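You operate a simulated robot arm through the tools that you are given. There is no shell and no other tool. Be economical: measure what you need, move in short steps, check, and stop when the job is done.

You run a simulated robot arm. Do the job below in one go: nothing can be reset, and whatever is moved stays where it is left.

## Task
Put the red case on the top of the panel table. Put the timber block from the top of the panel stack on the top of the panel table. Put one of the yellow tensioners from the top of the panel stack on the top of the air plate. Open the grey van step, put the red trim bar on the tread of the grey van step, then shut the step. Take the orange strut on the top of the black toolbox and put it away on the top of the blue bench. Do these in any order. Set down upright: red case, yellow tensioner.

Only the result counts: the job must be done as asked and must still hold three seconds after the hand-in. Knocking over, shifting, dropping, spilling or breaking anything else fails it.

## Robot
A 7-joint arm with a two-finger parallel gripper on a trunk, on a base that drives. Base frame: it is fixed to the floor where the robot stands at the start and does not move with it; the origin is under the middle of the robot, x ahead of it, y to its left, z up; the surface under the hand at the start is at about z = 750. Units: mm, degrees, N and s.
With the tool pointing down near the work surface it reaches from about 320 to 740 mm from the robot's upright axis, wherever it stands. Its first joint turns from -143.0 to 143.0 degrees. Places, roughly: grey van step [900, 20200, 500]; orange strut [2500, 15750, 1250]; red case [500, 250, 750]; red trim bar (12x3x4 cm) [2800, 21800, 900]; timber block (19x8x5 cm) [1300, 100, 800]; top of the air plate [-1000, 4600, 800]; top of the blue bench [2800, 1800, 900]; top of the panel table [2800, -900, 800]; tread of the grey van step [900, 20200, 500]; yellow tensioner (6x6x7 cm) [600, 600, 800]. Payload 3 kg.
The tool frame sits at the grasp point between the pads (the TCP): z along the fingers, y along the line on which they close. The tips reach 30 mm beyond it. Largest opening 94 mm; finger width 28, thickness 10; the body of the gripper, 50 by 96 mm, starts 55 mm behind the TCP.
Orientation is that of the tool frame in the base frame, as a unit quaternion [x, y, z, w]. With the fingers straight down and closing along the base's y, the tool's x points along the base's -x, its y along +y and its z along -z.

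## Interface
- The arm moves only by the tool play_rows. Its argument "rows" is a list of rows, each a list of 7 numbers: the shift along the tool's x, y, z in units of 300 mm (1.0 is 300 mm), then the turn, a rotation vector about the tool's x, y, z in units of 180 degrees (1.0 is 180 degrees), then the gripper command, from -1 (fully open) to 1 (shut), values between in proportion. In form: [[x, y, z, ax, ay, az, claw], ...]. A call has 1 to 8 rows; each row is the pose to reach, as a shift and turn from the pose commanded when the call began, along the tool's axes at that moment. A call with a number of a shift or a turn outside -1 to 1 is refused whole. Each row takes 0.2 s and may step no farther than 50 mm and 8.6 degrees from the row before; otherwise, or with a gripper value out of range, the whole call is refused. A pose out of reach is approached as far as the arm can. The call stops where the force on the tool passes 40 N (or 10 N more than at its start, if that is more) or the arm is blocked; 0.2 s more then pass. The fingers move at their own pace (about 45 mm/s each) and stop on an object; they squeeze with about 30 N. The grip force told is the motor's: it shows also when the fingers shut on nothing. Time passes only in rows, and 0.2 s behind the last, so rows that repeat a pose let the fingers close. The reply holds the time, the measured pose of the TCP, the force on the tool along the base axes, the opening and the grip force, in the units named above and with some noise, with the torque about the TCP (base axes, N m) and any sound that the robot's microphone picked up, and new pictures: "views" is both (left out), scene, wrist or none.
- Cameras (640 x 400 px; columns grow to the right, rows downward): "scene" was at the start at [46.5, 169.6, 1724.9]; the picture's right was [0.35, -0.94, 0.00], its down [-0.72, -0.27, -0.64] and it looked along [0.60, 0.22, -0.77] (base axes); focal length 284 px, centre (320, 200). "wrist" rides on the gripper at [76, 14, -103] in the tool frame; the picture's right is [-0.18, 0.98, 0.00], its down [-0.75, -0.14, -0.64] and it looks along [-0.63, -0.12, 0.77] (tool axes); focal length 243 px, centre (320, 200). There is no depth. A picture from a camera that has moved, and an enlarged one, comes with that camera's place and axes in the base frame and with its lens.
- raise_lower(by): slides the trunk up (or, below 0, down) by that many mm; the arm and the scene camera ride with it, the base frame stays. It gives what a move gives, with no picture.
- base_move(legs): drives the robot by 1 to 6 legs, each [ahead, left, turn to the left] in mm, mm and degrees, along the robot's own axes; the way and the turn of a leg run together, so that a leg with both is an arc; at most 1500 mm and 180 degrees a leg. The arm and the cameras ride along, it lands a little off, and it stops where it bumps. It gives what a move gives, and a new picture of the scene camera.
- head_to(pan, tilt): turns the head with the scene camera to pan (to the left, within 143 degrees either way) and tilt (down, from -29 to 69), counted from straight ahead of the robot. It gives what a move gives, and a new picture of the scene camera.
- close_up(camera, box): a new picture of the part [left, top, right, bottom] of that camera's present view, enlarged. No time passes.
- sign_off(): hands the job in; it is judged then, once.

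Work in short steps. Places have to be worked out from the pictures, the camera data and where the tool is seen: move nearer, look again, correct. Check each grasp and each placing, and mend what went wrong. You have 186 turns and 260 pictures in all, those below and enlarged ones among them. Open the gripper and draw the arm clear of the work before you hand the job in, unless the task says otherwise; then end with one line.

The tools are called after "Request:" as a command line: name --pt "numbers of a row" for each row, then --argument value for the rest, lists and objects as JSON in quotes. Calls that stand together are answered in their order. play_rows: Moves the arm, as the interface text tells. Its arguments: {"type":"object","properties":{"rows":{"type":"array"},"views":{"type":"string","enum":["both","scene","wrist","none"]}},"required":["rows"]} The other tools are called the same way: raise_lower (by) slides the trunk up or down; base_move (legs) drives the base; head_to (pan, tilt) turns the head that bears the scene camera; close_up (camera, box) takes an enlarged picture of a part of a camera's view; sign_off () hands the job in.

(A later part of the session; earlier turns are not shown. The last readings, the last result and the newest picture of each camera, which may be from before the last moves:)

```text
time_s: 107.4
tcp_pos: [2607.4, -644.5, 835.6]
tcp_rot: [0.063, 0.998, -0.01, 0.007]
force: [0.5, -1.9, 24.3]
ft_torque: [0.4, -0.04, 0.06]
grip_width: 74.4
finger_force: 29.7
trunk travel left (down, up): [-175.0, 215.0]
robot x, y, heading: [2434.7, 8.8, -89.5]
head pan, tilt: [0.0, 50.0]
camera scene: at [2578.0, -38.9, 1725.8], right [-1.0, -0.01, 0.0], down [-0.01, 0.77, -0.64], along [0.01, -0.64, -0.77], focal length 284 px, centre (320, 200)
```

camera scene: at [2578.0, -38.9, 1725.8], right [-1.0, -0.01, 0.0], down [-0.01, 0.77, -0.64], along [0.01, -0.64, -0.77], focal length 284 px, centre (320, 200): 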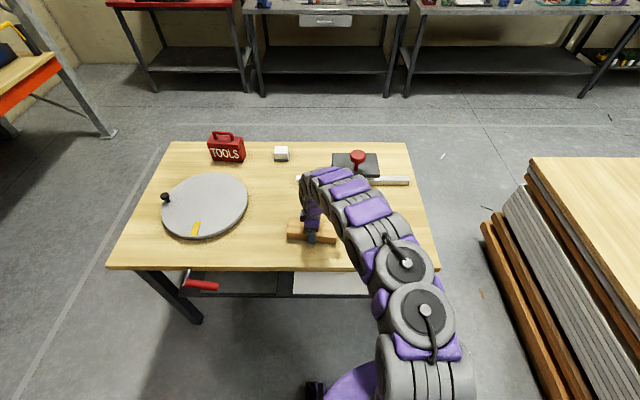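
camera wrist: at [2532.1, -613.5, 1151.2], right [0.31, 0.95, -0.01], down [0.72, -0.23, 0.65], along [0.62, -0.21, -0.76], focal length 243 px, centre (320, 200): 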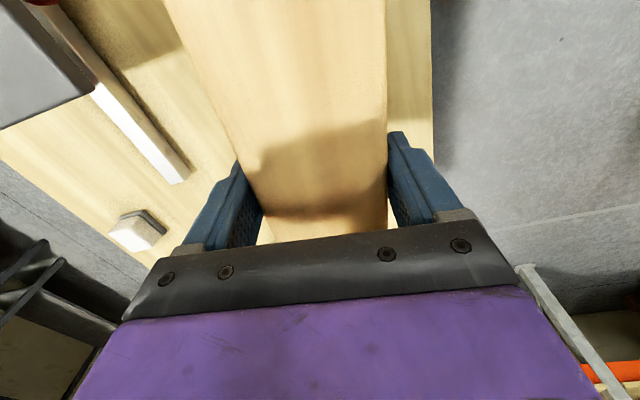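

The block is in contact at 24 N. I'll ease up 1 mm, release and rise.

Request:
play_rows --pt "0 0 -0.006 0 0 0 0.6" --pt "0 0 -0.006 0 0 0 0" --pt "0 0 -0.006 0 0 0 -1" --pt "0 0 -0.006 0 0 0 -1" --pt "0 0 -0.006 0 0 0 -1" --views "none"

Request:
play_rows --pt "0 0 -0.1 0 0 0 -1" --pt "0 0 -0.25 0 0 0 -1" --pt "0 0 -0.4 0 0 0 -1" --pt "0 0 -0.55 0 0 0 -1" --pt "0 0 -0.7 0 0 0 -1" --pt "0 0 -0.85 0 0 0 -1"

```text
time_s: 108.6
tcp_pos: [2607.6, -641.3, 834.5]
tcp_rot: [0.063, 0.998, -0.008, 0.007]
force: [-0.4, -1.0, 0.1]
ft_torque: [0.0, -0.02, -0.03]
grip_width: 94.4
finger_force: 0.1
trunk travel left (down, up): [-175.0, 215.0]
robot x, y, heading: [2438.8, 8.8, -89.6]
head pan, tilt: [0.0, 50.0]
```

```text
time_s: 110.0
tcp_pos: [2606.1, -636.6, 1090.8]
tcp_rot: [0.064, 0.998, -0.006, 0.007]
force: [0.8, 0.1, 0.4]
ft_torque: [0.01, -0.02, 0.03]
grip_width: 94.2
finger_force: 0.0
trunk travel left (down, up): [-175.0, 215.0]
robot x, y, heading: [2439.0, 6.4, -89.5]
head pan, tilt: [0.0, 50.0]
camera scene: at [2579.3, -41.4, 1725.4], right [-1.0, -0.01, 0.0], down [-0.01, 0.77, -0.64], along [0.0, -0.64, -0.77], focal length 284 px, centre (320, 200)
camera wrist: at [2530.0, -611.5, 1191.7], right [0.31, 0.95, -0.01], down [0.72, -0.23, 0.65], along [0.62, -0.21, -0.76], focal length 243 px, centre (320, 200)
```

scene: 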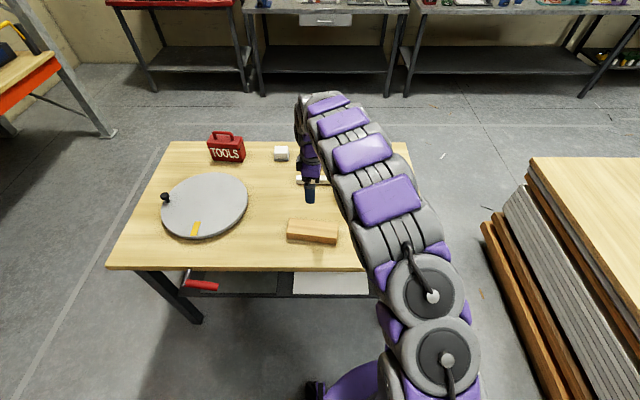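
wrist: 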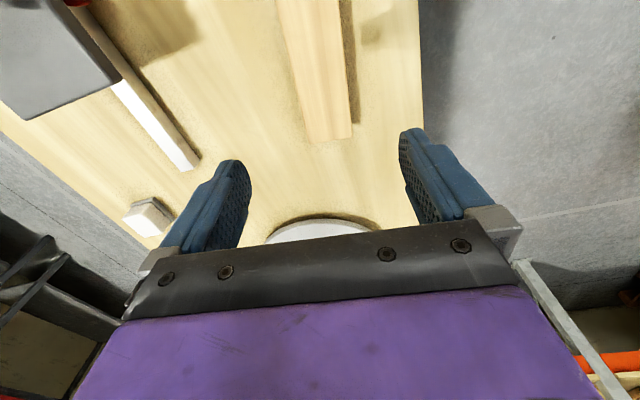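

The timber block is placed. Next is a tensioner from the stack's north side: I'll back off, turn to face +y, and go up the aisle between stack and white table.

Request:
base_move --legs '[[-345, 0, 0], [0, 0, 180]]'

Request:
head_to --pan 35 --tilt 50

```text
time_s: 119.6
tcp_pos: [2260.9, 994.7, 1089.2]
tcp_rot: [0.998, -0.059, -0.006, -0.008]
force: [0.4, 0.8, 0.3]
ft_torque: [-0.01, 0.01, 0.0]
grip_width: 94.1
finger_force: 0.1
trunk travel left (down, up): [-175.0, 215.0]
robot x, y, heading: [2431.0, 351.0, 90.8]
head pan, tilt: [0.0, 50.0]
camera scene: at [2290.3, 399.5, 1725.3], right [1.0, 0.02, 0.0], down [0.01, -0.77, -0.64], along [-0.01, 0.64, -0.77], focal length 284 px, centre (320, 200)
```

scene: 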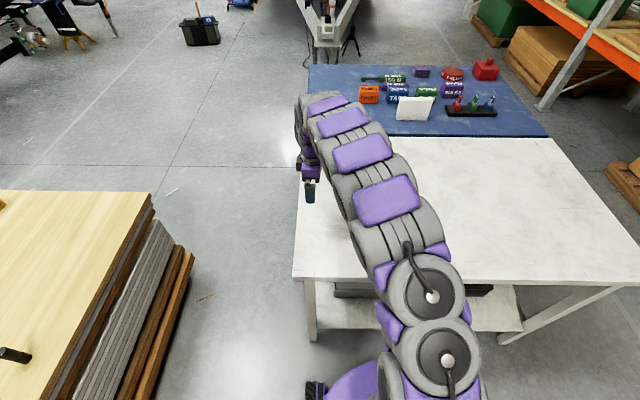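

```text
time_s: 120.6
tcp_pos: [2260.3, 992.6, 1091.0]
tcp_rot: [0.998, -0.059, -0.006, -0.009]
force: [0.8, -0.3, -0.4]
ft_torque: [-0.01, 0.01, 0.02]
grip_width: 93.9
finger_force: 0.0
trunk travel left (down, up): [-175.0, 215.0]
robot x, y, heading: [2432.8, 351.8, 91.0]
head pan, tilt: [35.0, 50.0]
camera scene: at [2246.7, 384.8, 1725.3], right [0.81, 0.59, 0.0], down [0.45, -0.62, -0.64], along [-0.38, 0.52, -0.77], focal length 284 px, centre (320, 200)
```

scene: 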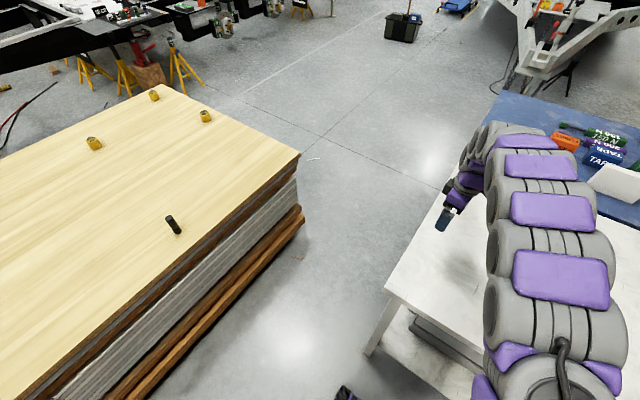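

The gap between pallet and white-table leg is about 650 mm, and my base facing +y is 430 wide. I'll slide to x≈1890 first and verify.

Request:
base_move --legs '[[0, 545, -0.9]]'

```text
time_s: 123.7
tcp_pos: [1738.6, 992.3, 1091.8]
tcp_rot: [0.998, -0.069, -0.008, -0.009]
force: [0.3, 0.6, -0.4]
ft_torque: [0.0, -0.01, -0.01]
grip_width: 93.8
finger_force: 0.2
trunk travel left (down, up): [-175.0, 215.0]
robot x, y, heading: [1895.4, 344.7, 89.8]
head pan, tilt: [35.0, 50.0]
camera scene: at [1715.9, 385.2, 1726.0], right [0.82, 0.57, 0.0], down [0.44, -0.63, -0.64], along [-0.37, 0.53, -0.77], focal length 284 px, centre (320, 200)
```

scene: 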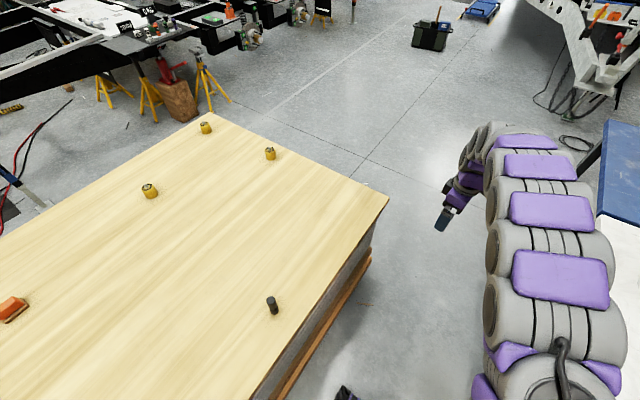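

I'm centred and straight, so I'll drive through and turn left to face -x.

Request:
base_move --legs '[[650, 0, 0], [650, 20, 0], [0, 0, 90]]'

```text
time_s: 134.4
tcp_pos: [1238.9, 1446.4, 1091.5]
tcp_rot: [0.744, 0.668, -0.011, -0.001]
force: [-0.1, -0.6, -0.3]
ft_torque: [-0.02, -0.03, 0.04]
grip_width: 94.2
finger_force: 0.0
trunk travel left (down, up): [-175.0, 215.0]
robot x, y, heading: [1879.1, 1629.6, -178.4]
head pan, tilt: [35.0, 50.0]
camera scene: at [1845.0, 1438.9, 1725.3], right [-0.59, 0.8, 0.0], down [0.62, 0.46, -0.64], along [-0.51, -0.38, -0.77], focal length 284 px, centre (320, 200)
```

scene: 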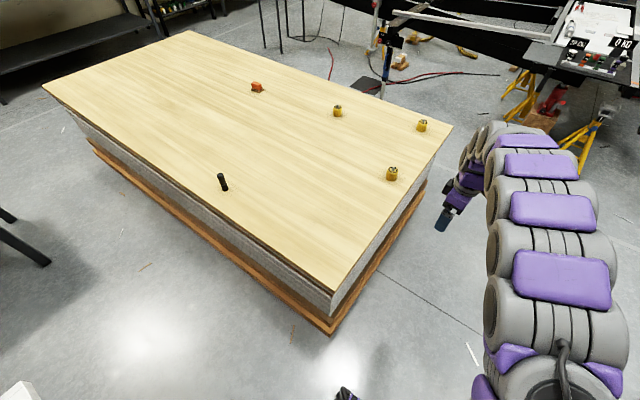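

I'll run along the stack's north side, below the scrap at (1080, 1900), to x≈640, then sidestep north.

Request:
base_move --legs '[[0, 0, -1.6], [1240, 0, 0], [0, -150, 0]]'

Request:
base_move --legs '[[0, 0, 90]]'

```text
time_s: 142.0
tcp_pos: [-8.6, 1589.6, 1090.3]
tcp_rot: [0.75, 0.661, -0.008, -0.006]
force: [0.5, 0.0, -0.9]
ft_torque: [-0.02, 0.05, 0.02]
grip_width: 93.9
finger_force: 0.0
trunk travel left (down, up): [-175.0, 215.0]
robot x, y, heading: [633.3, 1771.5, -179.6]
head pan, tilt: [35.0, 50.0]
camera scene: at [595.1, 1546.8, 1720.8], right [-0.58, 0.81, 0.02], down [0.63, 0.46, -0.63], along [-0.52, -0.36, -0.78], focal length 284 px, centre (320, 200)
```

scene: 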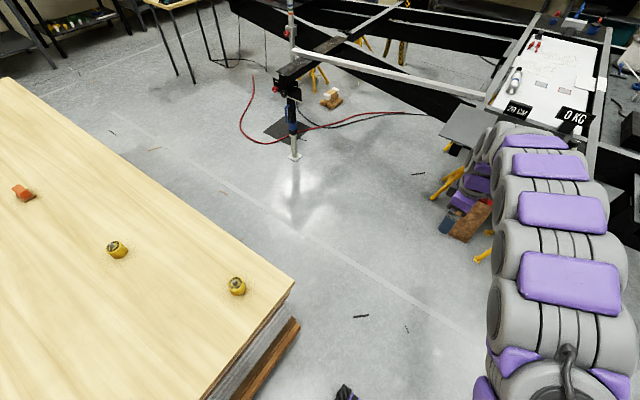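

```text
time_s: 146.2
tcp_pos: [779.2, 1131.5, 1096.4]
tcp_rot: [0.065, 0.998, -0.012, 0.014]
force: [0.6, -0.6, -0.8]
ft_torque: [0.0, 0.03, 0.03]
grip_width: 93.9
finger_force: 0.1
trunk travel left (down, up): [-175.0, 215.0]
robot x, y, heading: [628.0, 1767.4, -89.6]
head pan, tilt: [35.0, 50.0]
camera scene: at [820.8, 1733.2, 1725.0], right [-0.82, -0.58, 0.0], down [-0.44, 0.63, -0.64], along [0.37, -0.52, -0.77], focal length 284 px, centre (320, 200)
```

scene: 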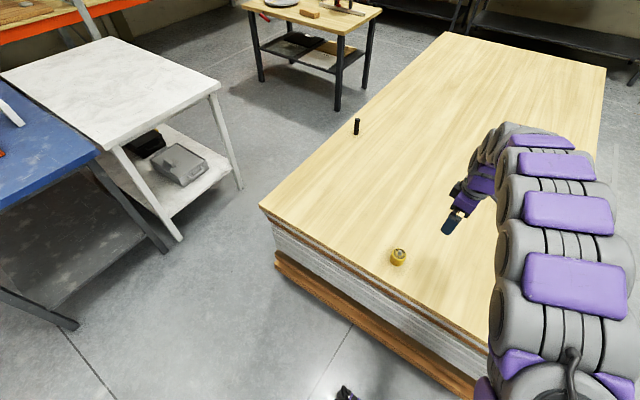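

The tensioner is at about (880, 1152). I'll move the hand above it, remove the ~2° tilt, and look.

Request:
play_rows --pt "-0.045 0.015 0.1 -0.001 0.001 0 -1" --pt "-0.09 0.03 0.2 -0.002 0.002 0 -1" --pt "-0.135 0.045 0.3 -0.003 0.004 0 -1" --pt "-0.18 0.06 0.4 -0.004 0.006 0 -1" --pt "-0.225 0.075 0.5 -0.005 0.007 0 -1" --pt "-0.27 0.09 0.6 -0.006 0.008 0 -1" --pt "-0.32 0.1 0.7 -0.007 0.009 0 -1" --pt "-0.326 0.103 0.73 -0.007 0.009 0 -1"

```text
time_s: 148.0
tcp_pos: [881.3, 1145.3, 883.6]
tcp_rot: [0.066, 0.998, -0.002, 0.005]
force: [0.1, 0.1, 0.8]
ft_torque: [0.01, 0.0, 0.01]
grip_width: 93.9
finger_force: 0.0
trunk travel left (down, up): [-175.0, 215.0]
robot x, y, heading: [626.9, 1767.0, -89.6]
head pan, tilt: [35.0, 50.0]
camera scene: at [812.0, 1733.0, 1725.8], right [-0.82, -0.58, 0.0], down [-0.44, 0.63, -0.64], along [0.37, -0.52, -0.77], focal length 284 px, centre (320, 200)
camera wrist: at [805.7, 1170.6, 986.3], right [0.31, 0.95, 0.0], down [0.72, -0.24, 0.65], along [0.62, -0.2, -0.76], focal length 243 px, centre (320, 200)
```

scene: 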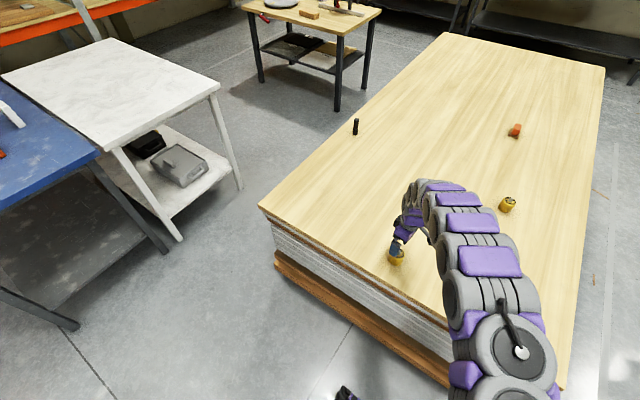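
wrist: 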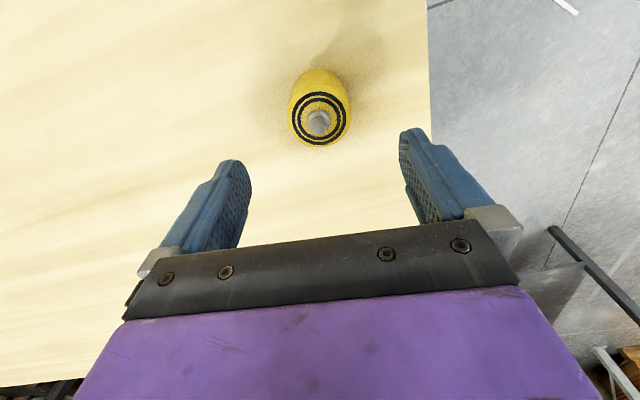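

The standing cylinder's axis is at about (873, 1149). I'll centre on it, descend to z≈788 and grip.

Request:
play_rows --pt "0.028 0.01 0.1 0 0 0 -1" --pt "0.028 0.01 0.2 0 0 0 -1" --pt "0.028 0.01 0.28 0 0 0 -1" --pt "0.028 0.01 0.318 0 0 0 -1" --pt "0.028 0.01 0.318 0 0 0 -1" --views "wrist"

Request:
play_rows --pt "0 0 0 0 0 0 0" --pt "0 0 0 0 0 0 0.6" --pt "0 0 0 0 0 0 1" --pt "0 0 0 0 0 0 1" --pt "0 0 0 0 0 0 1" --pt "0 0 0 0 0 0 1" --pt "0 0 0 0 0 0 1" --views "none"

```text
time_s: 149.2
tcp_pos: [879.4, 1149.6, 785.2]
tcp_rot: [0.065, 0.998, 0.0, 0.002]
force: [0.5, 0.1, 1.0]
ft_torque: [0.03, 0.05, 0.01]
grip_width: 94.2
finger_force: 0.1
trunk travel left (down, up): [-175.0, 215.0]
robot x, y, heading: [631.2, 1768.9, -89.9]
head pan, tilt: [35.0, 50.0]
camera wrist: at [805.3, 1174.9, 888.1], right [0.31, 0.95, 0.0], down [0.73, -0.24, 0.64], along [0.61, -0.2, -0.76], focal length 243 px, centre (320, 200)
```

wrist: 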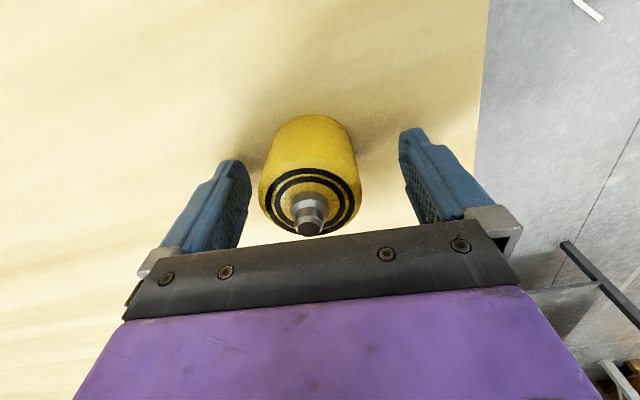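

```text
time_s: 150.8
tcp_pos: [877.6, 1148.9, 786.0]
tcp_rot: [0.065, 0.998, 0.001, 0.003]
force: [-1.3, -1.5, 2.8]
ft_torque: [-0.04, -0.01, 0.01]
grip_width: 51.0
finger_force: 29.9
trunk travel left (down, up): [-175.0, 215.0]
robot x, y, heading: [631.8, 1771.1, -89.8]
head pan, tilt: [35.0, 50.0]
```

The tensioner is gripped at 51 mm. I'll lift it, back north away from the stack, turn and look for the air plate.

Request:
play_rows --pt "0 0 -0.15 0 0 0 1" --pt "0 0 -0.3 0 0 0 1" --pt "0 0 -0.45 0 0 0 1" --pt "0 0 -0.6 0 0 0 1" --pt "0 0 -0.75 0 0 0 1" --pt "0 0 -0.9 0 0 0 1" --views "none"

Request:
head_to --pan 0 --tilt 20

Request:
base_move --legs '[[-580, 0, 0], [0, 0, -120]]'

```text
time_s: 152.2
tcp_pos: [874.2, 1151.2, 1060.1]
tcp_rot: [0.066, 0.998, 0.0, 0.002]
force: [-0.5, 0.4, -3.4]
ft_torque: [-0.01, 0.06, -0.01]
grip_width: 50.9
finger_force: 30.3
trunk travel left (down, up): [-175.0, 215.0]
robot x, y, heading: [631.8, 1774.1, -89.7]
head pan, tilt: [35.0, 50.0]
```

```text
time_s: 153.2
tcp_pos: [876.3, 1149.8, 1057.7]
tcp_rot: [0.065, 0.998, 0.0, 0.002]
force: [0.0, 0.3, -2.5]
ft_torque: [0.02, -0.04, -0.01]
grip_width: 51.0
finger_force: 30.3
trunk travel left (down, up): [-175.0, 215.0]
robot x, y, heading: [629.6, 1769.7, -89.7]
head pan, tilt: [0.0, 20.0]
camera scene: at [774.9, 1702.0, 1770.6], right [-1.0, 0.0, 0.0], down [0.0, 0.35, -0.94], along [0.0, -0.94, -0.35], focal length 284 px, centre (320, 200)
```

scene: 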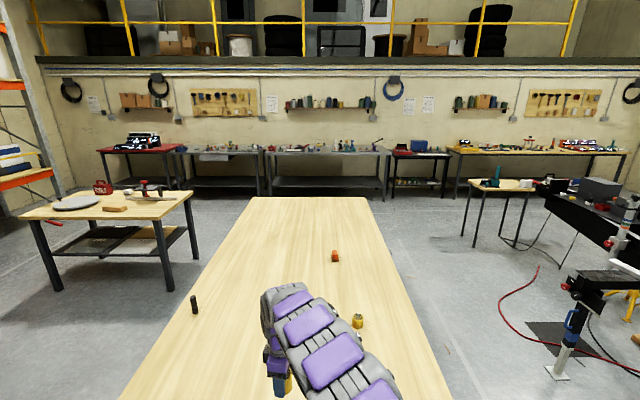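

```text
time_s: 161.6
tcp_pos: [-30.7, 2462.6, 1058.9]
tcp_rot: [0.898, 0.439, -0.001, 0.0]
force: [-0.1, -0.2, -3.5]
ft_torque: [-0.02, 0.02, 0.01]
grip_width: 51.1
finger_force: 29.4
trunk travel left (down, up): [-175.0, 215.0]
robot x, y, heading: [628.4, 2358.5, 150.0]
head pan, tilt: [0.0, 20.0]
camera scene: at [496.5, 2271.6, 1770.7], right [0.5, 0.86, 0.0], down [0.3, -0.17, -0.94], along [-0.81, 0.47, -0.35], focal length 284 px, centre (320, 200)
```

scene: 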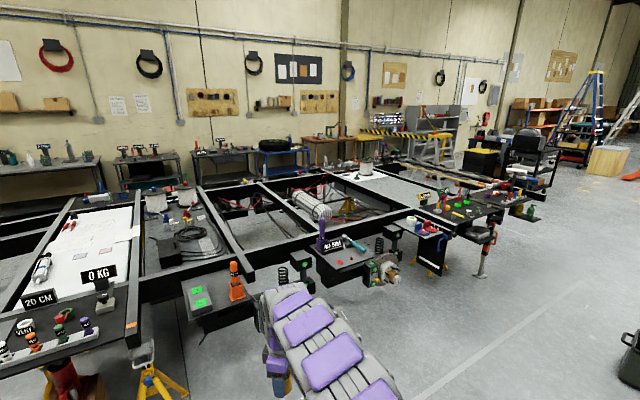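

By projection the air plate is the plate around pixel (455, 207). I'll zoom there.

Request:
close_up --camera "scene" --box '[370, 160, 530, 260]'

Request:
close_up --camera "scene" --box '[160, 200, 480, 400]'

```text
4.00 times, centred on (450, 210) of scene
camera zoom: at [496.5, 2271.6, 1770.7], right [0.5, 0.86, 0.0], down [0.3, -0.17, -0.94], along [-0.81, 0.47, -0.35], focal length 1136 px, centre (-200, 160)
```

zoom: 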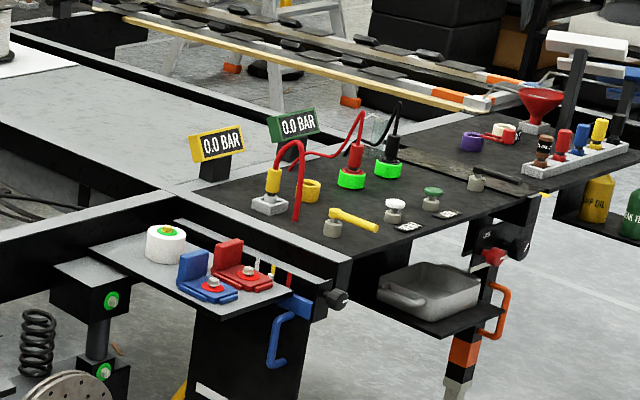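

```text
2.00 times, centred on (320, 300) of scene
camera zoom: at [496.5, 2271.6, 1770.7], right [0.5, 0.86, 0.0], down [0.3, -0.17, -0.94], along [-0.81, 0.47, -0.35], focal length 568 px, centre (320, 0)
```

zoom: 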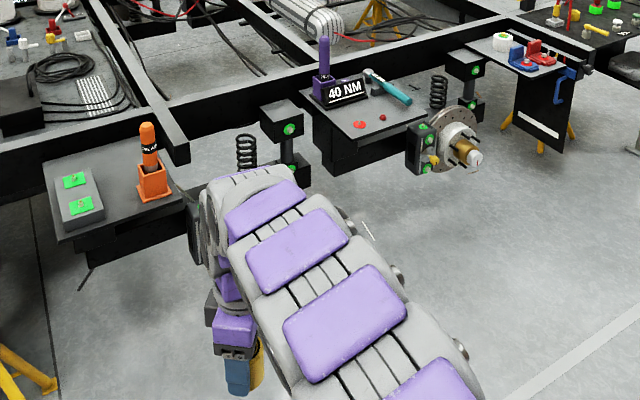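

The air plate is the black plate with the 0.0 BAR gauges, at about x -1090…-725, y 4230…4830. I remember a black bin near (500, 4800), so I'll look that way before driving.

Request:
head_to --pan -50 --tilt 30

```text
time_s: 162.8
tcp_pos: [-28.9, 2464.0, 1059.7]
tcp_rot: [0.899, 0.439, -0.003, 0.0]
force: [-0.1, -0.1, -3.3]
ft_torque: [0.01, -0.02, 0.0]
grip_width: 51.2
finger_force: 30.3
trunk travel left (down, up): [-175.0, 215.0]
robot x, y, heading: [629.5, 2358.8, 149.8]
head pan, tilt: [-50.0, 30.0]
camera scene: at [561.7, 2313.9, 1754.9], right [0.99, 0.17, 0.0], down [0.09, -0.49, -0.87], along [-0.15, 0.85, -0.5], focal length 284 px, centre (320, 200)
```

scene: 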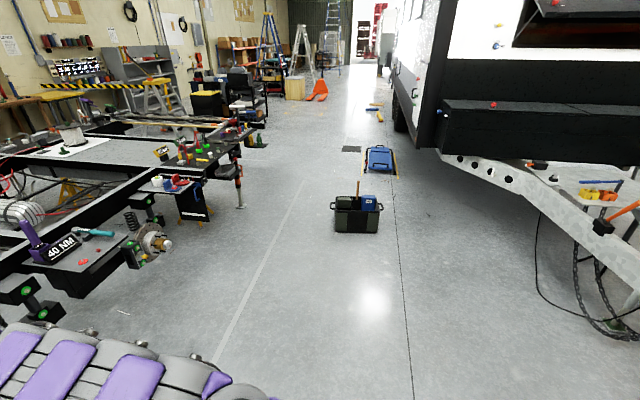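

The bin occupies x≈310–790, y≈4600–4850, so I'll stay west of it: turn to face -x, move to x≈-20, then sidestep north.

Request:
base_move --legs '[[0, 0, 30.2], [640, 0, 0], [0, -1400, 0]]'

```text
time_s: 174.2
tcp_pos: [-619.1, 3499.3, 1058.4]
tcp_rot: [0.751, 0.66, -0.001, 0.002]
force: [-0.2, -0.8, -3.9]
ft_torque: [0.02, -0.01, 0.01]
grip_width: 50.7
finger_force: 29.2
trunk travel left (down, up): [-175.0, 215.0]
robot x, y, heading: [-3.1, 3749.5, -179.4]
head pan, tilt: [-50.0, 30.0]
camera scene: at [-34.3, 3670.4, 1754.8], right [0.76, 0.65, 0.01], down [0.33, -0.38, -0.87], along [-0.56, 0.66, -0.5], focal length 284 px, centre (320, 200)
```

scene: 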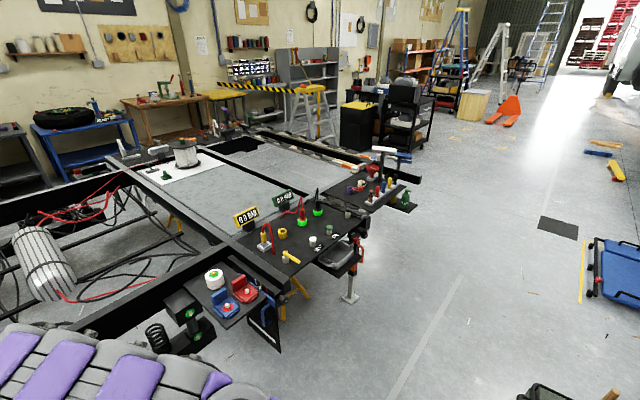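

Request:
close_up --camera "scene" --box '[200, 170, 400, 295]'

```text
3.20 times, centred on (300, 232) of scene
camera zoom: at [-34.3, 3670.4, 1754.8], right [0.76, 0.65, 0.01], down [0.33, -0.38, -0.87], along [-0.56, 0.66, -0.5], focal length 909 px, centre (384, 96)
```

zoom: 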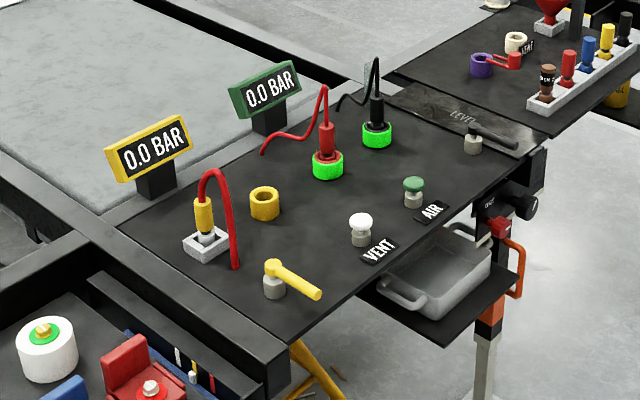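

The free spot on the plate is between the white knob, yellow ring and red connector, at about (-920, 4595). I'll sidestep until the hand is beside it and view it from nearer.

Request:
base_move --legs '[[30, 0, -0.6], [0, -1085, 0]]'

Request:
head_to --pan 15 --tilt 45

Request:
play_rows --pt "0 0 0 0 0 0 1" --views "wrist"

```text
time_s: 180.2
tcp_pos: [-644.7, 4591.8, 1062.1]
tcp_rot: [0.753, 0.658, -0.005, 0.0]
force: [0.1, 0.5, -3.6]
ft_torque: [0.0, 0.0, 0.02]
grip_width: 50.7
finger_force: 29.8
trunk travel left (down, up): [-175.0, 215.0]
robot x, y, heading: [-27.3, 4834.9, 179.9]
head pan, tilt: [-50.0, 30.0]
camera scene: at [-61.2, 4756.3, 1754.8], right [0.77, 0.64, 0.01], down [0.32, -0.38, -0.87], along [-0.55, 0.67, -0.5], focal length 284 px, centre (320, 200)
```

scene: 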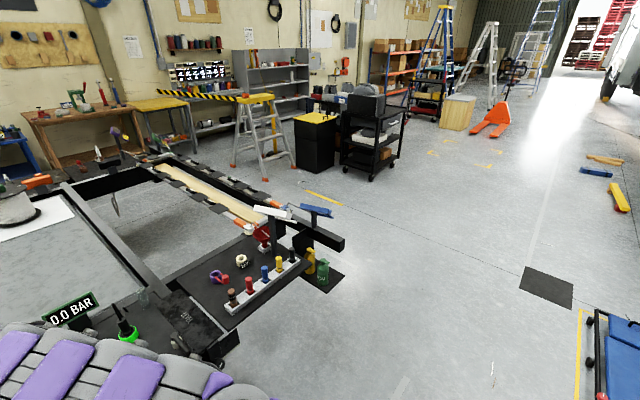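

```text
time_s: 181.6
tcp_pos: [-643.5, 4595.0, 1063.3]
tcp_rot: [0.753, 0.658, -0.007, 0.0]
force: [0.3, -0.4, -3.3]
ft_torque: [0.02, 0.02, -0.02]
grip_width: 50.8
finger_force: 30.0
trunk travel left (down, up): [-175.0, 215.0]
robot x, y, heading: [-24.0, 4833.3, 179.8]
head pan, tilt: [15.0, 45.0]
camera scene: at [-81.7, 4670.4, 1732.1], right [-0.26, 0.97, 0.0], down [0.69, 0.18, -0.7], along [-0.68, -0.18, -0.71], focal length 284 px, centre (320, 200)
```

scene: 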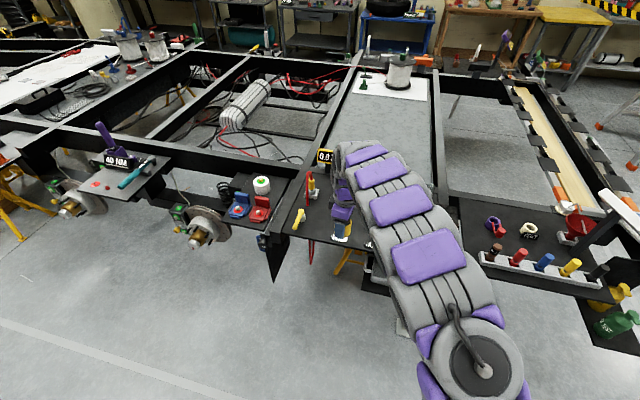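

```text
time_s: 182.0
tcp_pos: [-643.1, 4595.2, 1064.2]
tcp_rot: [0.753, 0.658, -0.006, 0.0]
force: [0.9, -0.1, -3.1]
ft_torque: [-0.02, 0.01, -0.01]
grip_width: 51.0
finger_force: 30.0
trunk travel left (down, up): [-175.0, 215.0]
robot x, y, heading: [-29.0, 4831.7, 179.8]
head pan, tilt: [15.0, 45.0]
camera wrist: at [-617.5, 4670.4, 1165.2], right [0.95, -0.32, 0.0], down [-0.24, -0.72, 0.65], along [-0.21, -0.62, -0.76], focal length 243 px, centre (320, 200)
```

wrist: 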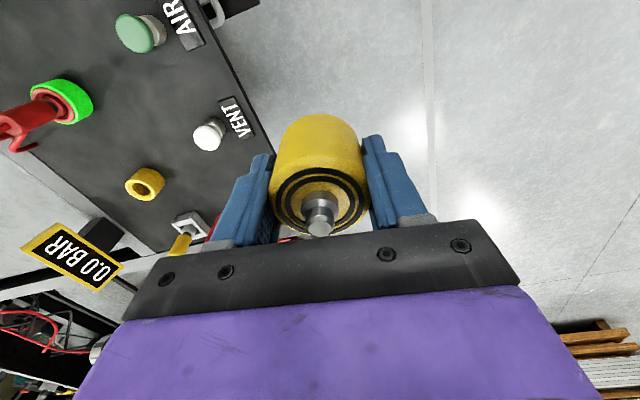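

The wrist view fixes the plate at z≈780 with a clear gap centred near (-930, 4600). I'll move the base ahead so the hand comes over it.

Request:
base_move --legs '[[275, 0, 0]]'

Request:
play_rows --pt "0 0 0 0 0 0 1" --views "wrist"

```text
time_s: 183.9
tcp_pos: [-916.2, 4595.9, 1062.1]
tcp_rot: [0.753, 0.658, -0.005, 0.001]
force: [-0.3, 0.1, -3.2]
ft_torque: [-0.04, -0.01, -0.02]
grip_width: 50.7
finger_force: 30.1
trunk travel left (down, up): [-175.0, 215.0]
robot x, y, heading: [-299.4, 4833.8, 179.7]
head pan, tilt: [15.0, 45.0]
camera scene: at [-356.6, 4669.7, 1731.9], right [-0.26, 0.97, 0.0], down [0.69, 0.18, -0.7], along [-0.68, -0.18, -0.71], focal length 284 px, centre (320, 200)
```

scene: 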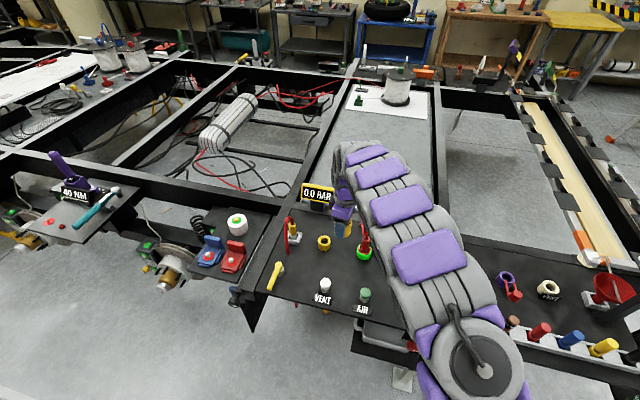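

```text
time_s: 184.3
tcp_pos: [-914.4, 4597.6, 1064.6]
tcp_rot: [0.753, 0.658, -0.008, 0.0]
force: [0.4, -0.4, -3.8]
ft_torque: [0.01, -0.02, -0.03]
grip_width: 50.7
finger_force: 29.7
trunk travel left (down, up): [-175.0, 215.0]
robot x, y, heading: [-300.8, 4831.4, 179.9]
head pan, tilt: [15.0, 45.0]
camera wrist: at [-889.4, 4672.2, 1166.2], right [0.95, -0.31, -0.01], down [-0.24, -0.72, 0.65], along [-0.21, -0.62, -0.76], focal length 243 px, centre (320, 200)
```

wrist: 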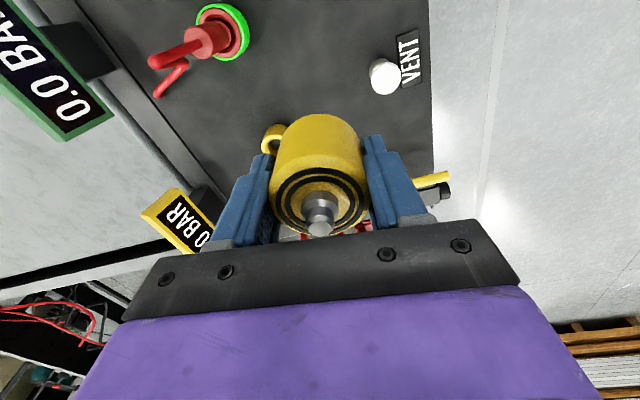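

The spot checks out against the knob, connector and ring. I'll lower to about 20 mm above the plate, level the tool, and verify.

Request:
play_rows --pt "0 -0.03 0.12 -0.003 0.003 0 1" --pt "0 -0.033 0.24 -0.0033 0.0038 0 1" --pt "0 -0.033 0.36 -0.0033 0.0038 0 1" --pt "0 -0.033 0.48 -0.0033 0.0038 0 1" --pt "0 -0.033 0.6 -0.0033 0.0038 0 1" --pt "0 -0.033 0.7 -0.0033 0.0038 0 1" --pt "0 -0.033 0.74 -0.0033 0.0038 0 1" --pt "0 -0.033 0.74 -0.0033 0.0038 0 1"

```text
time_s: 186.1
tcp_pos: [-926.5, 4596.5, 843.1]
tcp_rot: [0.753, 0.658, 0.001, 0.0]
force: [-0.7, -0.4, -3.9]
ft_torque: [0.01, 0.02, 0.0]
grip_width: 50.9
finger_force: 30.5
trunk travel left (down, up): [-175.0, 215.0]
robot x, y, heading: [-300.8, 4832.8, 179.7]
head pan, tilt: [15.0, 45.0]
camera scene: at [-355.8, 4670.3, 1732.1], right [-0.26, 0.97, 0.0], down [0.69, 0.18, -0.7], along [-0.68, -0.18, -0.71], focal length 284 px, centre (320, 200)
camera wrist: at [-902.6, 4670.4, 947.2], right [0.95, -0.31, 0.0], down [-0.24, -0.73, 0.64], along [-0.2, -0.61, -0.77], focal length 243 px, centre (320, 200)
```

scene: 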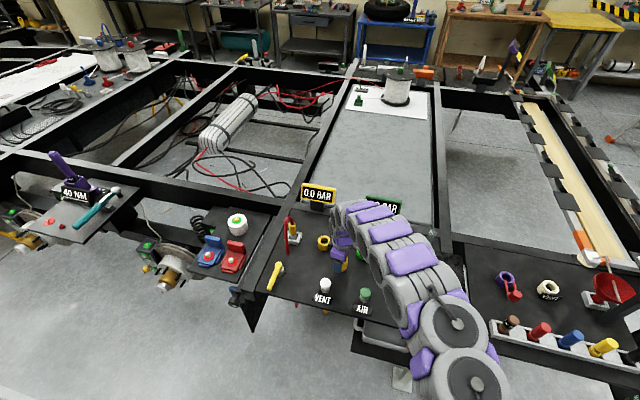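
wrist: 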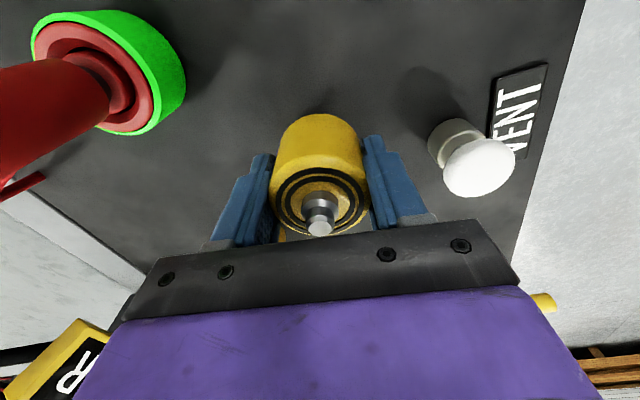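

There is plenty of clearance on all sides. I'll lower finely to contact.

Request:
play_rows --pt "0 0 0.03 0 0 0 1" --pt "0 0 0.05 0 0 0 1" --pt "0 0 0.06 0 0 0 1" --pt "0 0 0.067 0 0 0 1" --pt "0 0 0.074 0 0 0 1" --pt "0 0 0.081 0 0 0 1" --pt "0 0 0.088 0 0 0 1" --pt "0 0 0.095 0 0 0 1" --views "none"

```text
time_s: 187.9
tcp_pos: [-926.5, 4595.9, 817.4]
tcp_rot: [0.753, 0.658, -0.001, 0.0]
force: [0.4, -0.2, 8.3]
ft_torque: [-0.4, -0.06, 0.0]
grip_width: 51.0
finger_force: 29.7
trunk travel left (down, up): [-175.0, 215.0]
robot x, y, heading: [-304.4, 4829.5, 179.8]
head pan, tilt: [15.0, 45.0]
```

It's on the plate (817, +8 N). I'll open just enough, check, then rise straight up.

Request:
play_rows --pt "0 0 0 0 0 0 0" --pt "0 0 0 0 0 0 -0.3" --pt "0 0 0 0 0 0 -0.5" --pt "0 0 0 0 0 0 -0.5" --views "none"

Request:
play_rows --pt "0 0 -0.08 0 0 0 -0.5" --pt "0 0 -0.2 0 0 0 -0.5" --pt "0 0 -0.35 0 0 0 -0.5" --pt "0 0 -0.5 0 0 0 -0.5" --pt "0 0 -0.65 0 0 0 -0.5" --pt "0 0 -0.8 0 0 0 -0.5" --views "wrist"

```text
time_s: 188.9
tcp_pos: [-926.9, 4594.9, 815.5]
tcp_rot: [0.753, 0.658, 0.001, 0.0]
force: [0.0, -0.5, -0.6]
ft_torque: [-0.01, -0.01, 0.03]
grip_width: 70.5
finger_force: 0.1
trunk travel left (down, up): [-175.0, 215.0]
robot x, y, heading: [-299.8, 4832.7, 180.0]
head pan, tilt: [15.0, 45.0]
```

```text
time_s: 190.3
tcp_pos: [-924.0, 4594.0, 1053.2]
tcp_rot: [0.753, 0.658, 0.002, 0.002]
force: [0.7, 0.2, 0.1]
ft_torque: [0.02, 0.0, 0.02]
grip_width: 70.3
finger_force: 0.0
trunk travel left (down, up): [-175.0, 215.0]
robot x, y, heading: [-302.0, 4835.6, 179.9]
head pan, tilt: [15.0, 45.0]
camera wrist: at [-900.4, 4669.3, 1155.9], right [0.95, -0.31, 0.0], down [-0.24, -0.73, 0.64], along [-0.2, -0.61, -0.77], focal length 243 px, centre (320, 200)
```

wrist: 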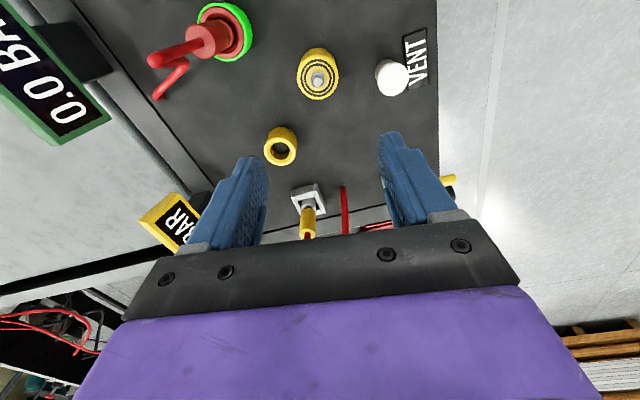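

The tensioner stands upright on the air plate. I'll raise the hand, back away from the chassis and turn to face north.

Request:
play_rows --pt "0 0 -0.15 0 0 0 -1" --pt "0 0 -0.3 0 0 0 -1" --pt "0 0 -0.4 0 0 0 -1" --views "none"

Request:
base_move --legs '[[-215, 0, 0], [0, 0, -90]]'

Request:
head_to --pan -15 --tilt 20

```text
time_s: 191.1
tcp_pos: [-928.5, 4593.9, 1174.2]
tcp_rot: [0.753, 0.658, 0.001, 0.001]
force: [-0.2, -0.5, 0.1]
ft_torque: [-0.03, 0.02, 0.02]
grip_width: 93.8
finger_force: 0.0
trunk travel left (down, up): [-175.0, 215.0]
robot x, y, heading: [-300.7, 4832.8, 179.9]
head pan, tilt: [15.0, 45.0]
```

```text
time_s: 196.6
tcp_pos: [-338.0, 5455.2, 1173.9]
tcp_rot: [0.999, -0.054, 0.0, 0.001]
force: [0.3, -0.9, -0.5]
ft_torque: [0.02, -0.02, -0.01]
grip_width: 93.9
finger_force: 0.1
trunk travel left (down, up): [-175.0, 215.0]
robot x, y, heading: [-81.9, 4832.8, 91.4]
head pan, tilt: [15.0, 45.0]
camera scene: at [-246.6, 4884.1, 1732.1], right [0.96, 0.28, 0.0], down [0.2, -0.68, -0.7], along [-0.2, 0.68, -0.71], focal length 284 px, centre (320, 200)
```

scene: 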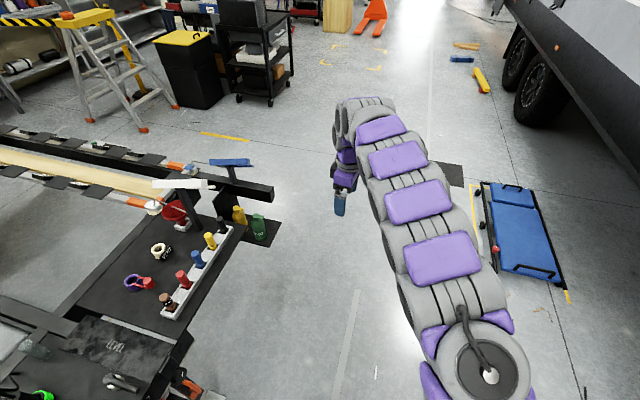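

```text
time_s: 197.6
tcp_pos: [-335.7, 5452.8, 1174.8]
tcp_rot: [0.999, -0.054, 0.001, 0.0]
force: [-1.1, 0.7, 1.4]
ft_torque: [0.0, -0.03, 0.01]
grip_width: 94.1
finger_force: 0.1
trunk travel left (down, up): [-175.0, 215.0]
robot x, y, heading: [-78.6, 4834.8, 91.3]
head pan, tilt: [-15.0, 20.0]
camera scene: at [-201.9, 4896.6, 1770.8], right [0.97, -0.23, 0.0], down [-0.08, -0.34, -0.94], along [0.22, 0.91, -0.34], focal length 284 px, centre (320, 200)
```

scene: 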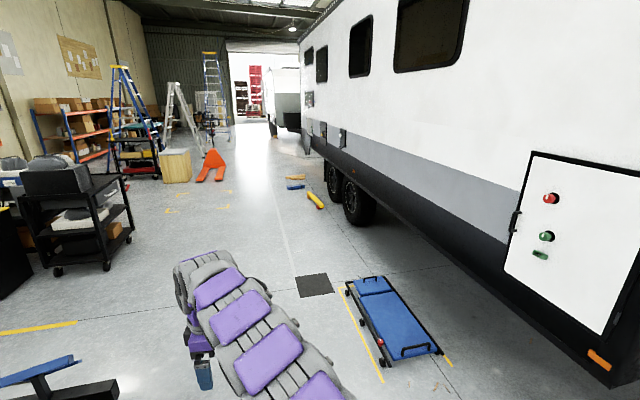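

The aisle west of the caravan is clear along x≈-150. I'll drive north in stages.

Request:
base_move --legs '[[0, 70, -1.3], [1500, 0, 0], [1500, 0, 0], [1500, 0, 0]]'

```text
time_s: 220.2
tcp_pos: [-224.1, 10078.2, 1175.3]
tcp_rot: [0.996, -0.087, -0.001, 0.001]
force: [-0.7, 0.2, -0.4]
ft_torque: [-0.01, -0.02, -0.01]
grip_width: 93.9
finger_force: 0.0
trunk travel left (down, up): [-175.0, 215.0]
robot x, y, heading: [-9.5, 9441.3, 87.5]
head pan, tilt: [-15.0, 20.0]
camera scene: at [-125.4, 9514.5, 1771.0], right [0.95, -0.3, 0.0], down [-0.1, -0.33, -0.94], along [0.28, 0.9, -0.34], focal length 284 px, centre (320, 200)
```

scene: 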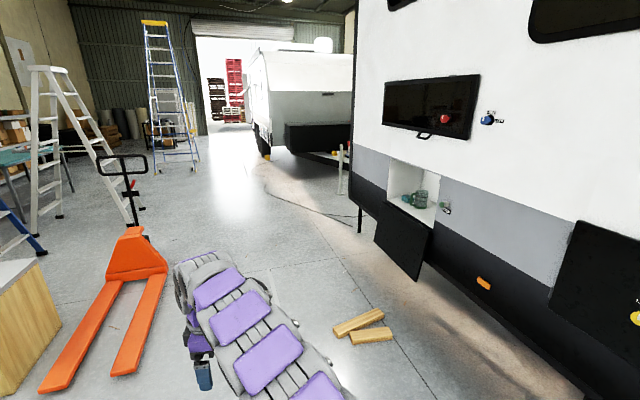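

Chocks lie at about (740, 11190), and the pallet jack is at x<-900. I'll continue between them.

Request:
base_move --legs '[[0, 90, 2.5], [1500, 0, 0], [1400, 0, 0]]'

```text
time_s: 234.6
tcp_pos: [-439.5, 12905.4, 1176.3]
tcp_rot: [0.999, -0.05, -0.002, 0.0]
force: [0.4, -0.3, -0.5]
ft_torque: [-0.01, 0.03, 0.03]
grip_width: 94.1
finger_force: 0.1
trunk travel left (down, up): [-175.0, 215.0]
robot x, y, heading: [-185.2, 12289.9, 91.8]
head pan, tilt: [-15.0, 20.0]
camera scene: at [-298.4, 12352.8, 1771.3], right [0.97, -0.23, 0.0], down [-0.08, -0.34, -0.94], along [0.21, 0.91, -0.35], focal length 284 px, centre (320, 200)
```

scene: 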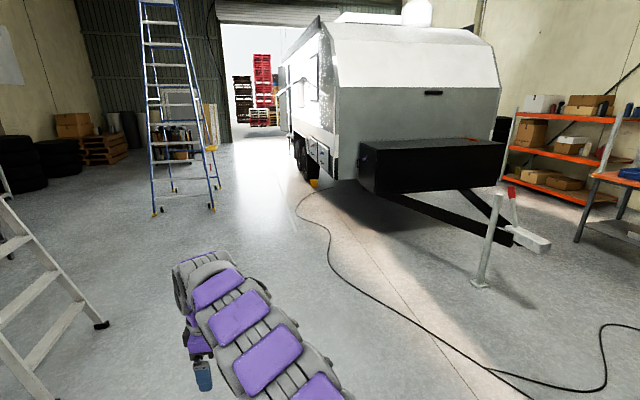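

The second van is ahead, with its black toolbox and the orange strut on the drawbar, and a cable crosses the floor east of x≈380. I'll do the van step first and continue north along x≈-250, west of the cable.

Request:
base_move --legs '[[0, 0, -1.8], [1500, 40, 0], [1500, 0, 0]]'

Request:
base_move --legs '[[1300, 0, 0]]'

```text
refused: leg 2 is longer than a leg can be; nothing moved
```

```text
time_s: 241.1
tcp_pos: [-500.2, 14194.7, 1176.5]
tcp_rot: [0.999, -0.044, -0.001, -0.001]
force: [0.9, -0.3, 0.1]
ft_torque: [-0.02, 0.03, 0.0]
grip_width: 93.8
finger_force: 0.1
trunk travel left (down, up): [-175.0, 215.0]
robot x, y, heading: [-229.9, 13582.4, 92.8]
head pan, tilt: [-15.0, 20.0]
camera scene: at [-353.6, 13643.6, 1771.0], right [0.98, -0.21, 0.0], down [-0.07, -0.34, -0.94], along [0.2, 0.92, -0.34], focal length 284 px, centre (320, 200)
```

scene: 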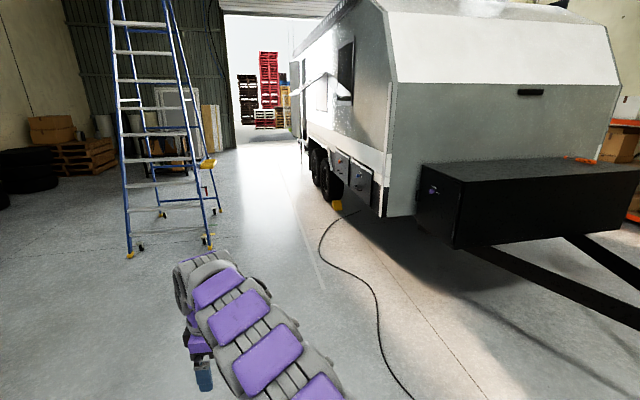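

I'll straighten and continue between the stepladder (x<-1000) and the cable (x>330).

Request:
base_move --legs '[[0, 0, -3.0], [1500, 0, 0], [1500, 0, 0], [1300, 0, 0]]'

Request:
head_to --pan -40 --tilt 25

```text
time_s: 262.3
tcp_pos: [-521.9, 18522.0, 1177.9]
tcp_rot: [0.998, -0.055, -0.001, -0.002]
force: [0.2, -0.1, 0.6]
ft_torque: [0.03, -0.01, 0.04]
grip_width: 94.0
finger_force: 0.0
trunk travel left (down, up): [-175.0, 215.0]
robot x, y, heading: [-267.4, 17903.4, 91.2]
head pan, tilt: [-15.0, 20.0]
camera scene: at [-388.8, 17970.0, 1770.8], right [0.97, -0.24, 0.0], down [-0.08, -0.34, -0.94], along [0.22, 0.91, -0.34], focal length 284 px, centre (320, 200)
```

scene: 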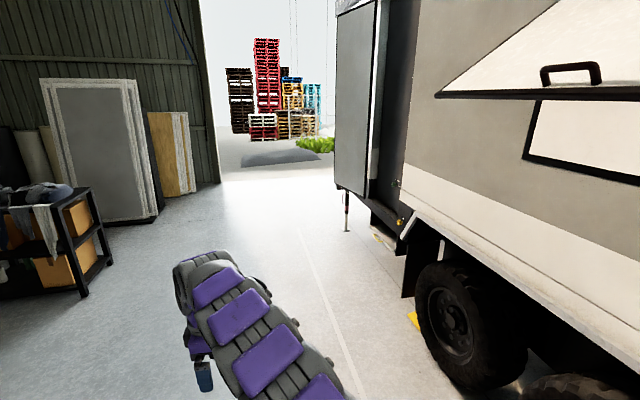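

```text
time_s: 263.1
tcp_pos: [-520.1, 18519.0, 1177.7]
tcp_rot: [0.998, -0.055, -0.002, -0.003]
force: [0.6, 0.3, -0.2]
ft_torque: [0.0, -0.05, 0.0]
grip_width: 94.1
finger_force: 0.0
trunk travel left (down, up): [-175.0, 215.0]
robot x, y, heading: [-267.5, 17908.1, 91.5]
head pan, tilt: [-40.0, 25.0]
camera scene: at [-353.1, 17951.1, 1762.9], right [0.78, -0.62, 0.0], down [-0.26, -0.33, -0.91], along [0.57, 0.71, -0.42], focal length 284 px, centre (320, 200)
```

scene: 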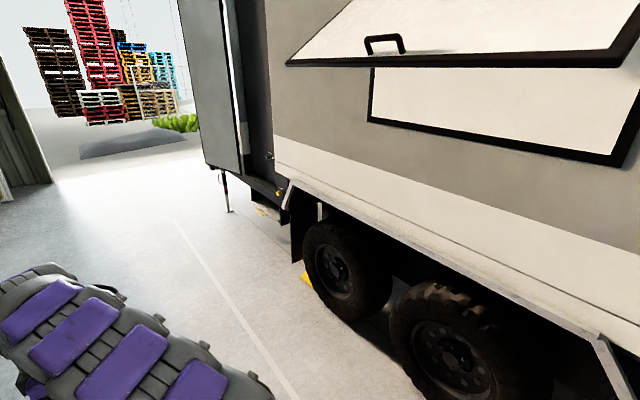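

The step should be under the open door ahead. I'll move on north to be abreast of it.

Request:
base_move --legs '[[0, 0, -1.4], [1400, 0, 0], [450, 0, 0]]'

Request:
head_to --pan -70 --tilt 35

```text
time_s: 272.9
tcp_pos: [-473.5, 20404.1, 1178.7]
tcp_rot: [0.997, -0.076, -0.001, -0.003]
force: [0.8, 0.2, 0.7]
ft_torque: [-0.03, -0.01, 0.02]
grip_width: 94.0
finger_force: 0.0
trunk travel left (down, up): [-175.0, 215.0]
robot x, y, heading: [-251.6, 19782.1, 89.2]
head pan, tilt: [-40.0, 25.0]
camera scene: at [-331.1, 19831.2, 1762.9], right [0.75, -0.66, 0.0], down [-0.28, -0.32, -0.91], along [0.6, 0.68, -0.42], focal length 284 px, centre (320, 200)
```

scene: 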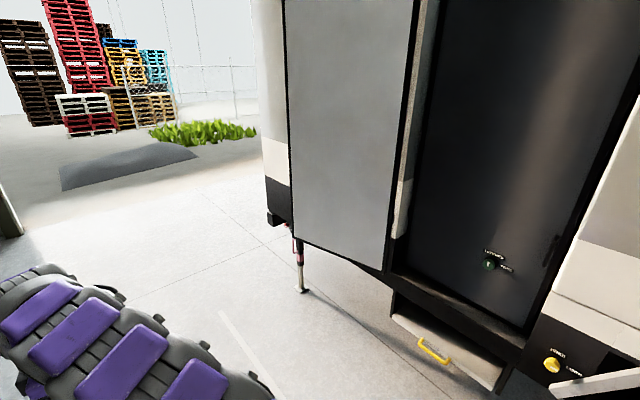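

```text
time_s: 273.9
tcp_pos: [-472.9, 20402.3, 1181.1]
tcp_rot: [0.997, -0.076, -0.003, -0.004]
force: [0.7, -0.1, -0.2]
ft_torque: [0.03, -0.01, 0.0]
grip_width: 94.1
finger_force: 0.0
trunk travel left (down, up): [-175.0, 215.0]
robot x, y, heading: [-248.0, 19783.6, 89.0]
head pan, tilt: [-70.0, 35.0]
camera scene: at [-308.2, 19789.2, 1747.3], right [0.33, -0.95, 0.0], down [-0.54, -0.19, -0.82], along [0.78, 0.27, -0.57], focal length 284 px, centre (320, 200)
```

scene: 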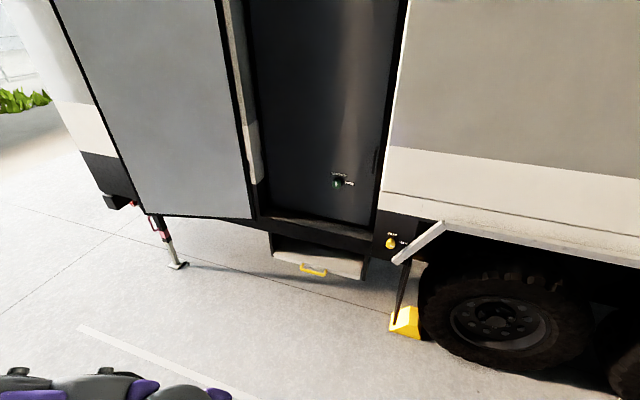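

The step is a pull-out under the door with a yellow handle. I'll zoom in.

Request:
close_up --camera "scene" --box '[240, 210, 400, 310]'

```text
4.00 times, centred on (320, 260) of scene
camera zoom: at [-308.2, 19789.2, 1747.3], right [0.33, -0.95, 0.0], down [-0.54, -0.19, -0.82], along [0.78, 0.27, -0.57], focal length 1136 px, centre (320, -40)
```

zoom: 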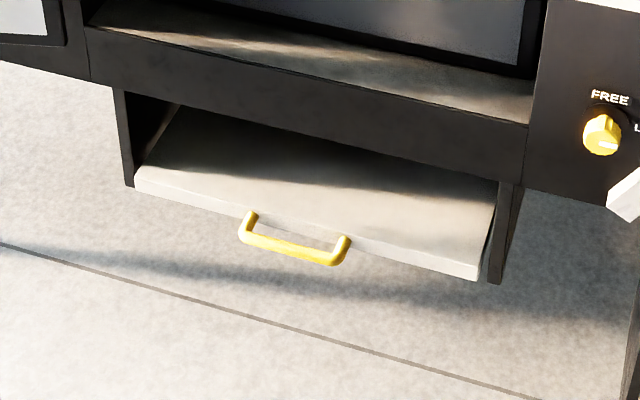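

There's a yellow FREE/LOCK knob beside it. I'll check which way it points.

Request:
close_up --camera "scene" --box '[372, 222, 420, 254]'

```text
12.50 times, centred on (396, 238) of scene
camera zoom: at [-308.2, 19789.2, 1747.3], right [0.33, -0.95, 0.0], down [-0.54, -0.19, -0.82], along [0.78, 0.27, -0.57], focal length 3551 px, centre (-630, -275)
```

zoom: 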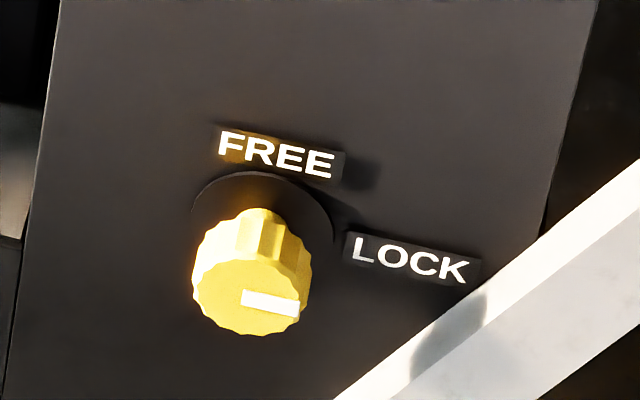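

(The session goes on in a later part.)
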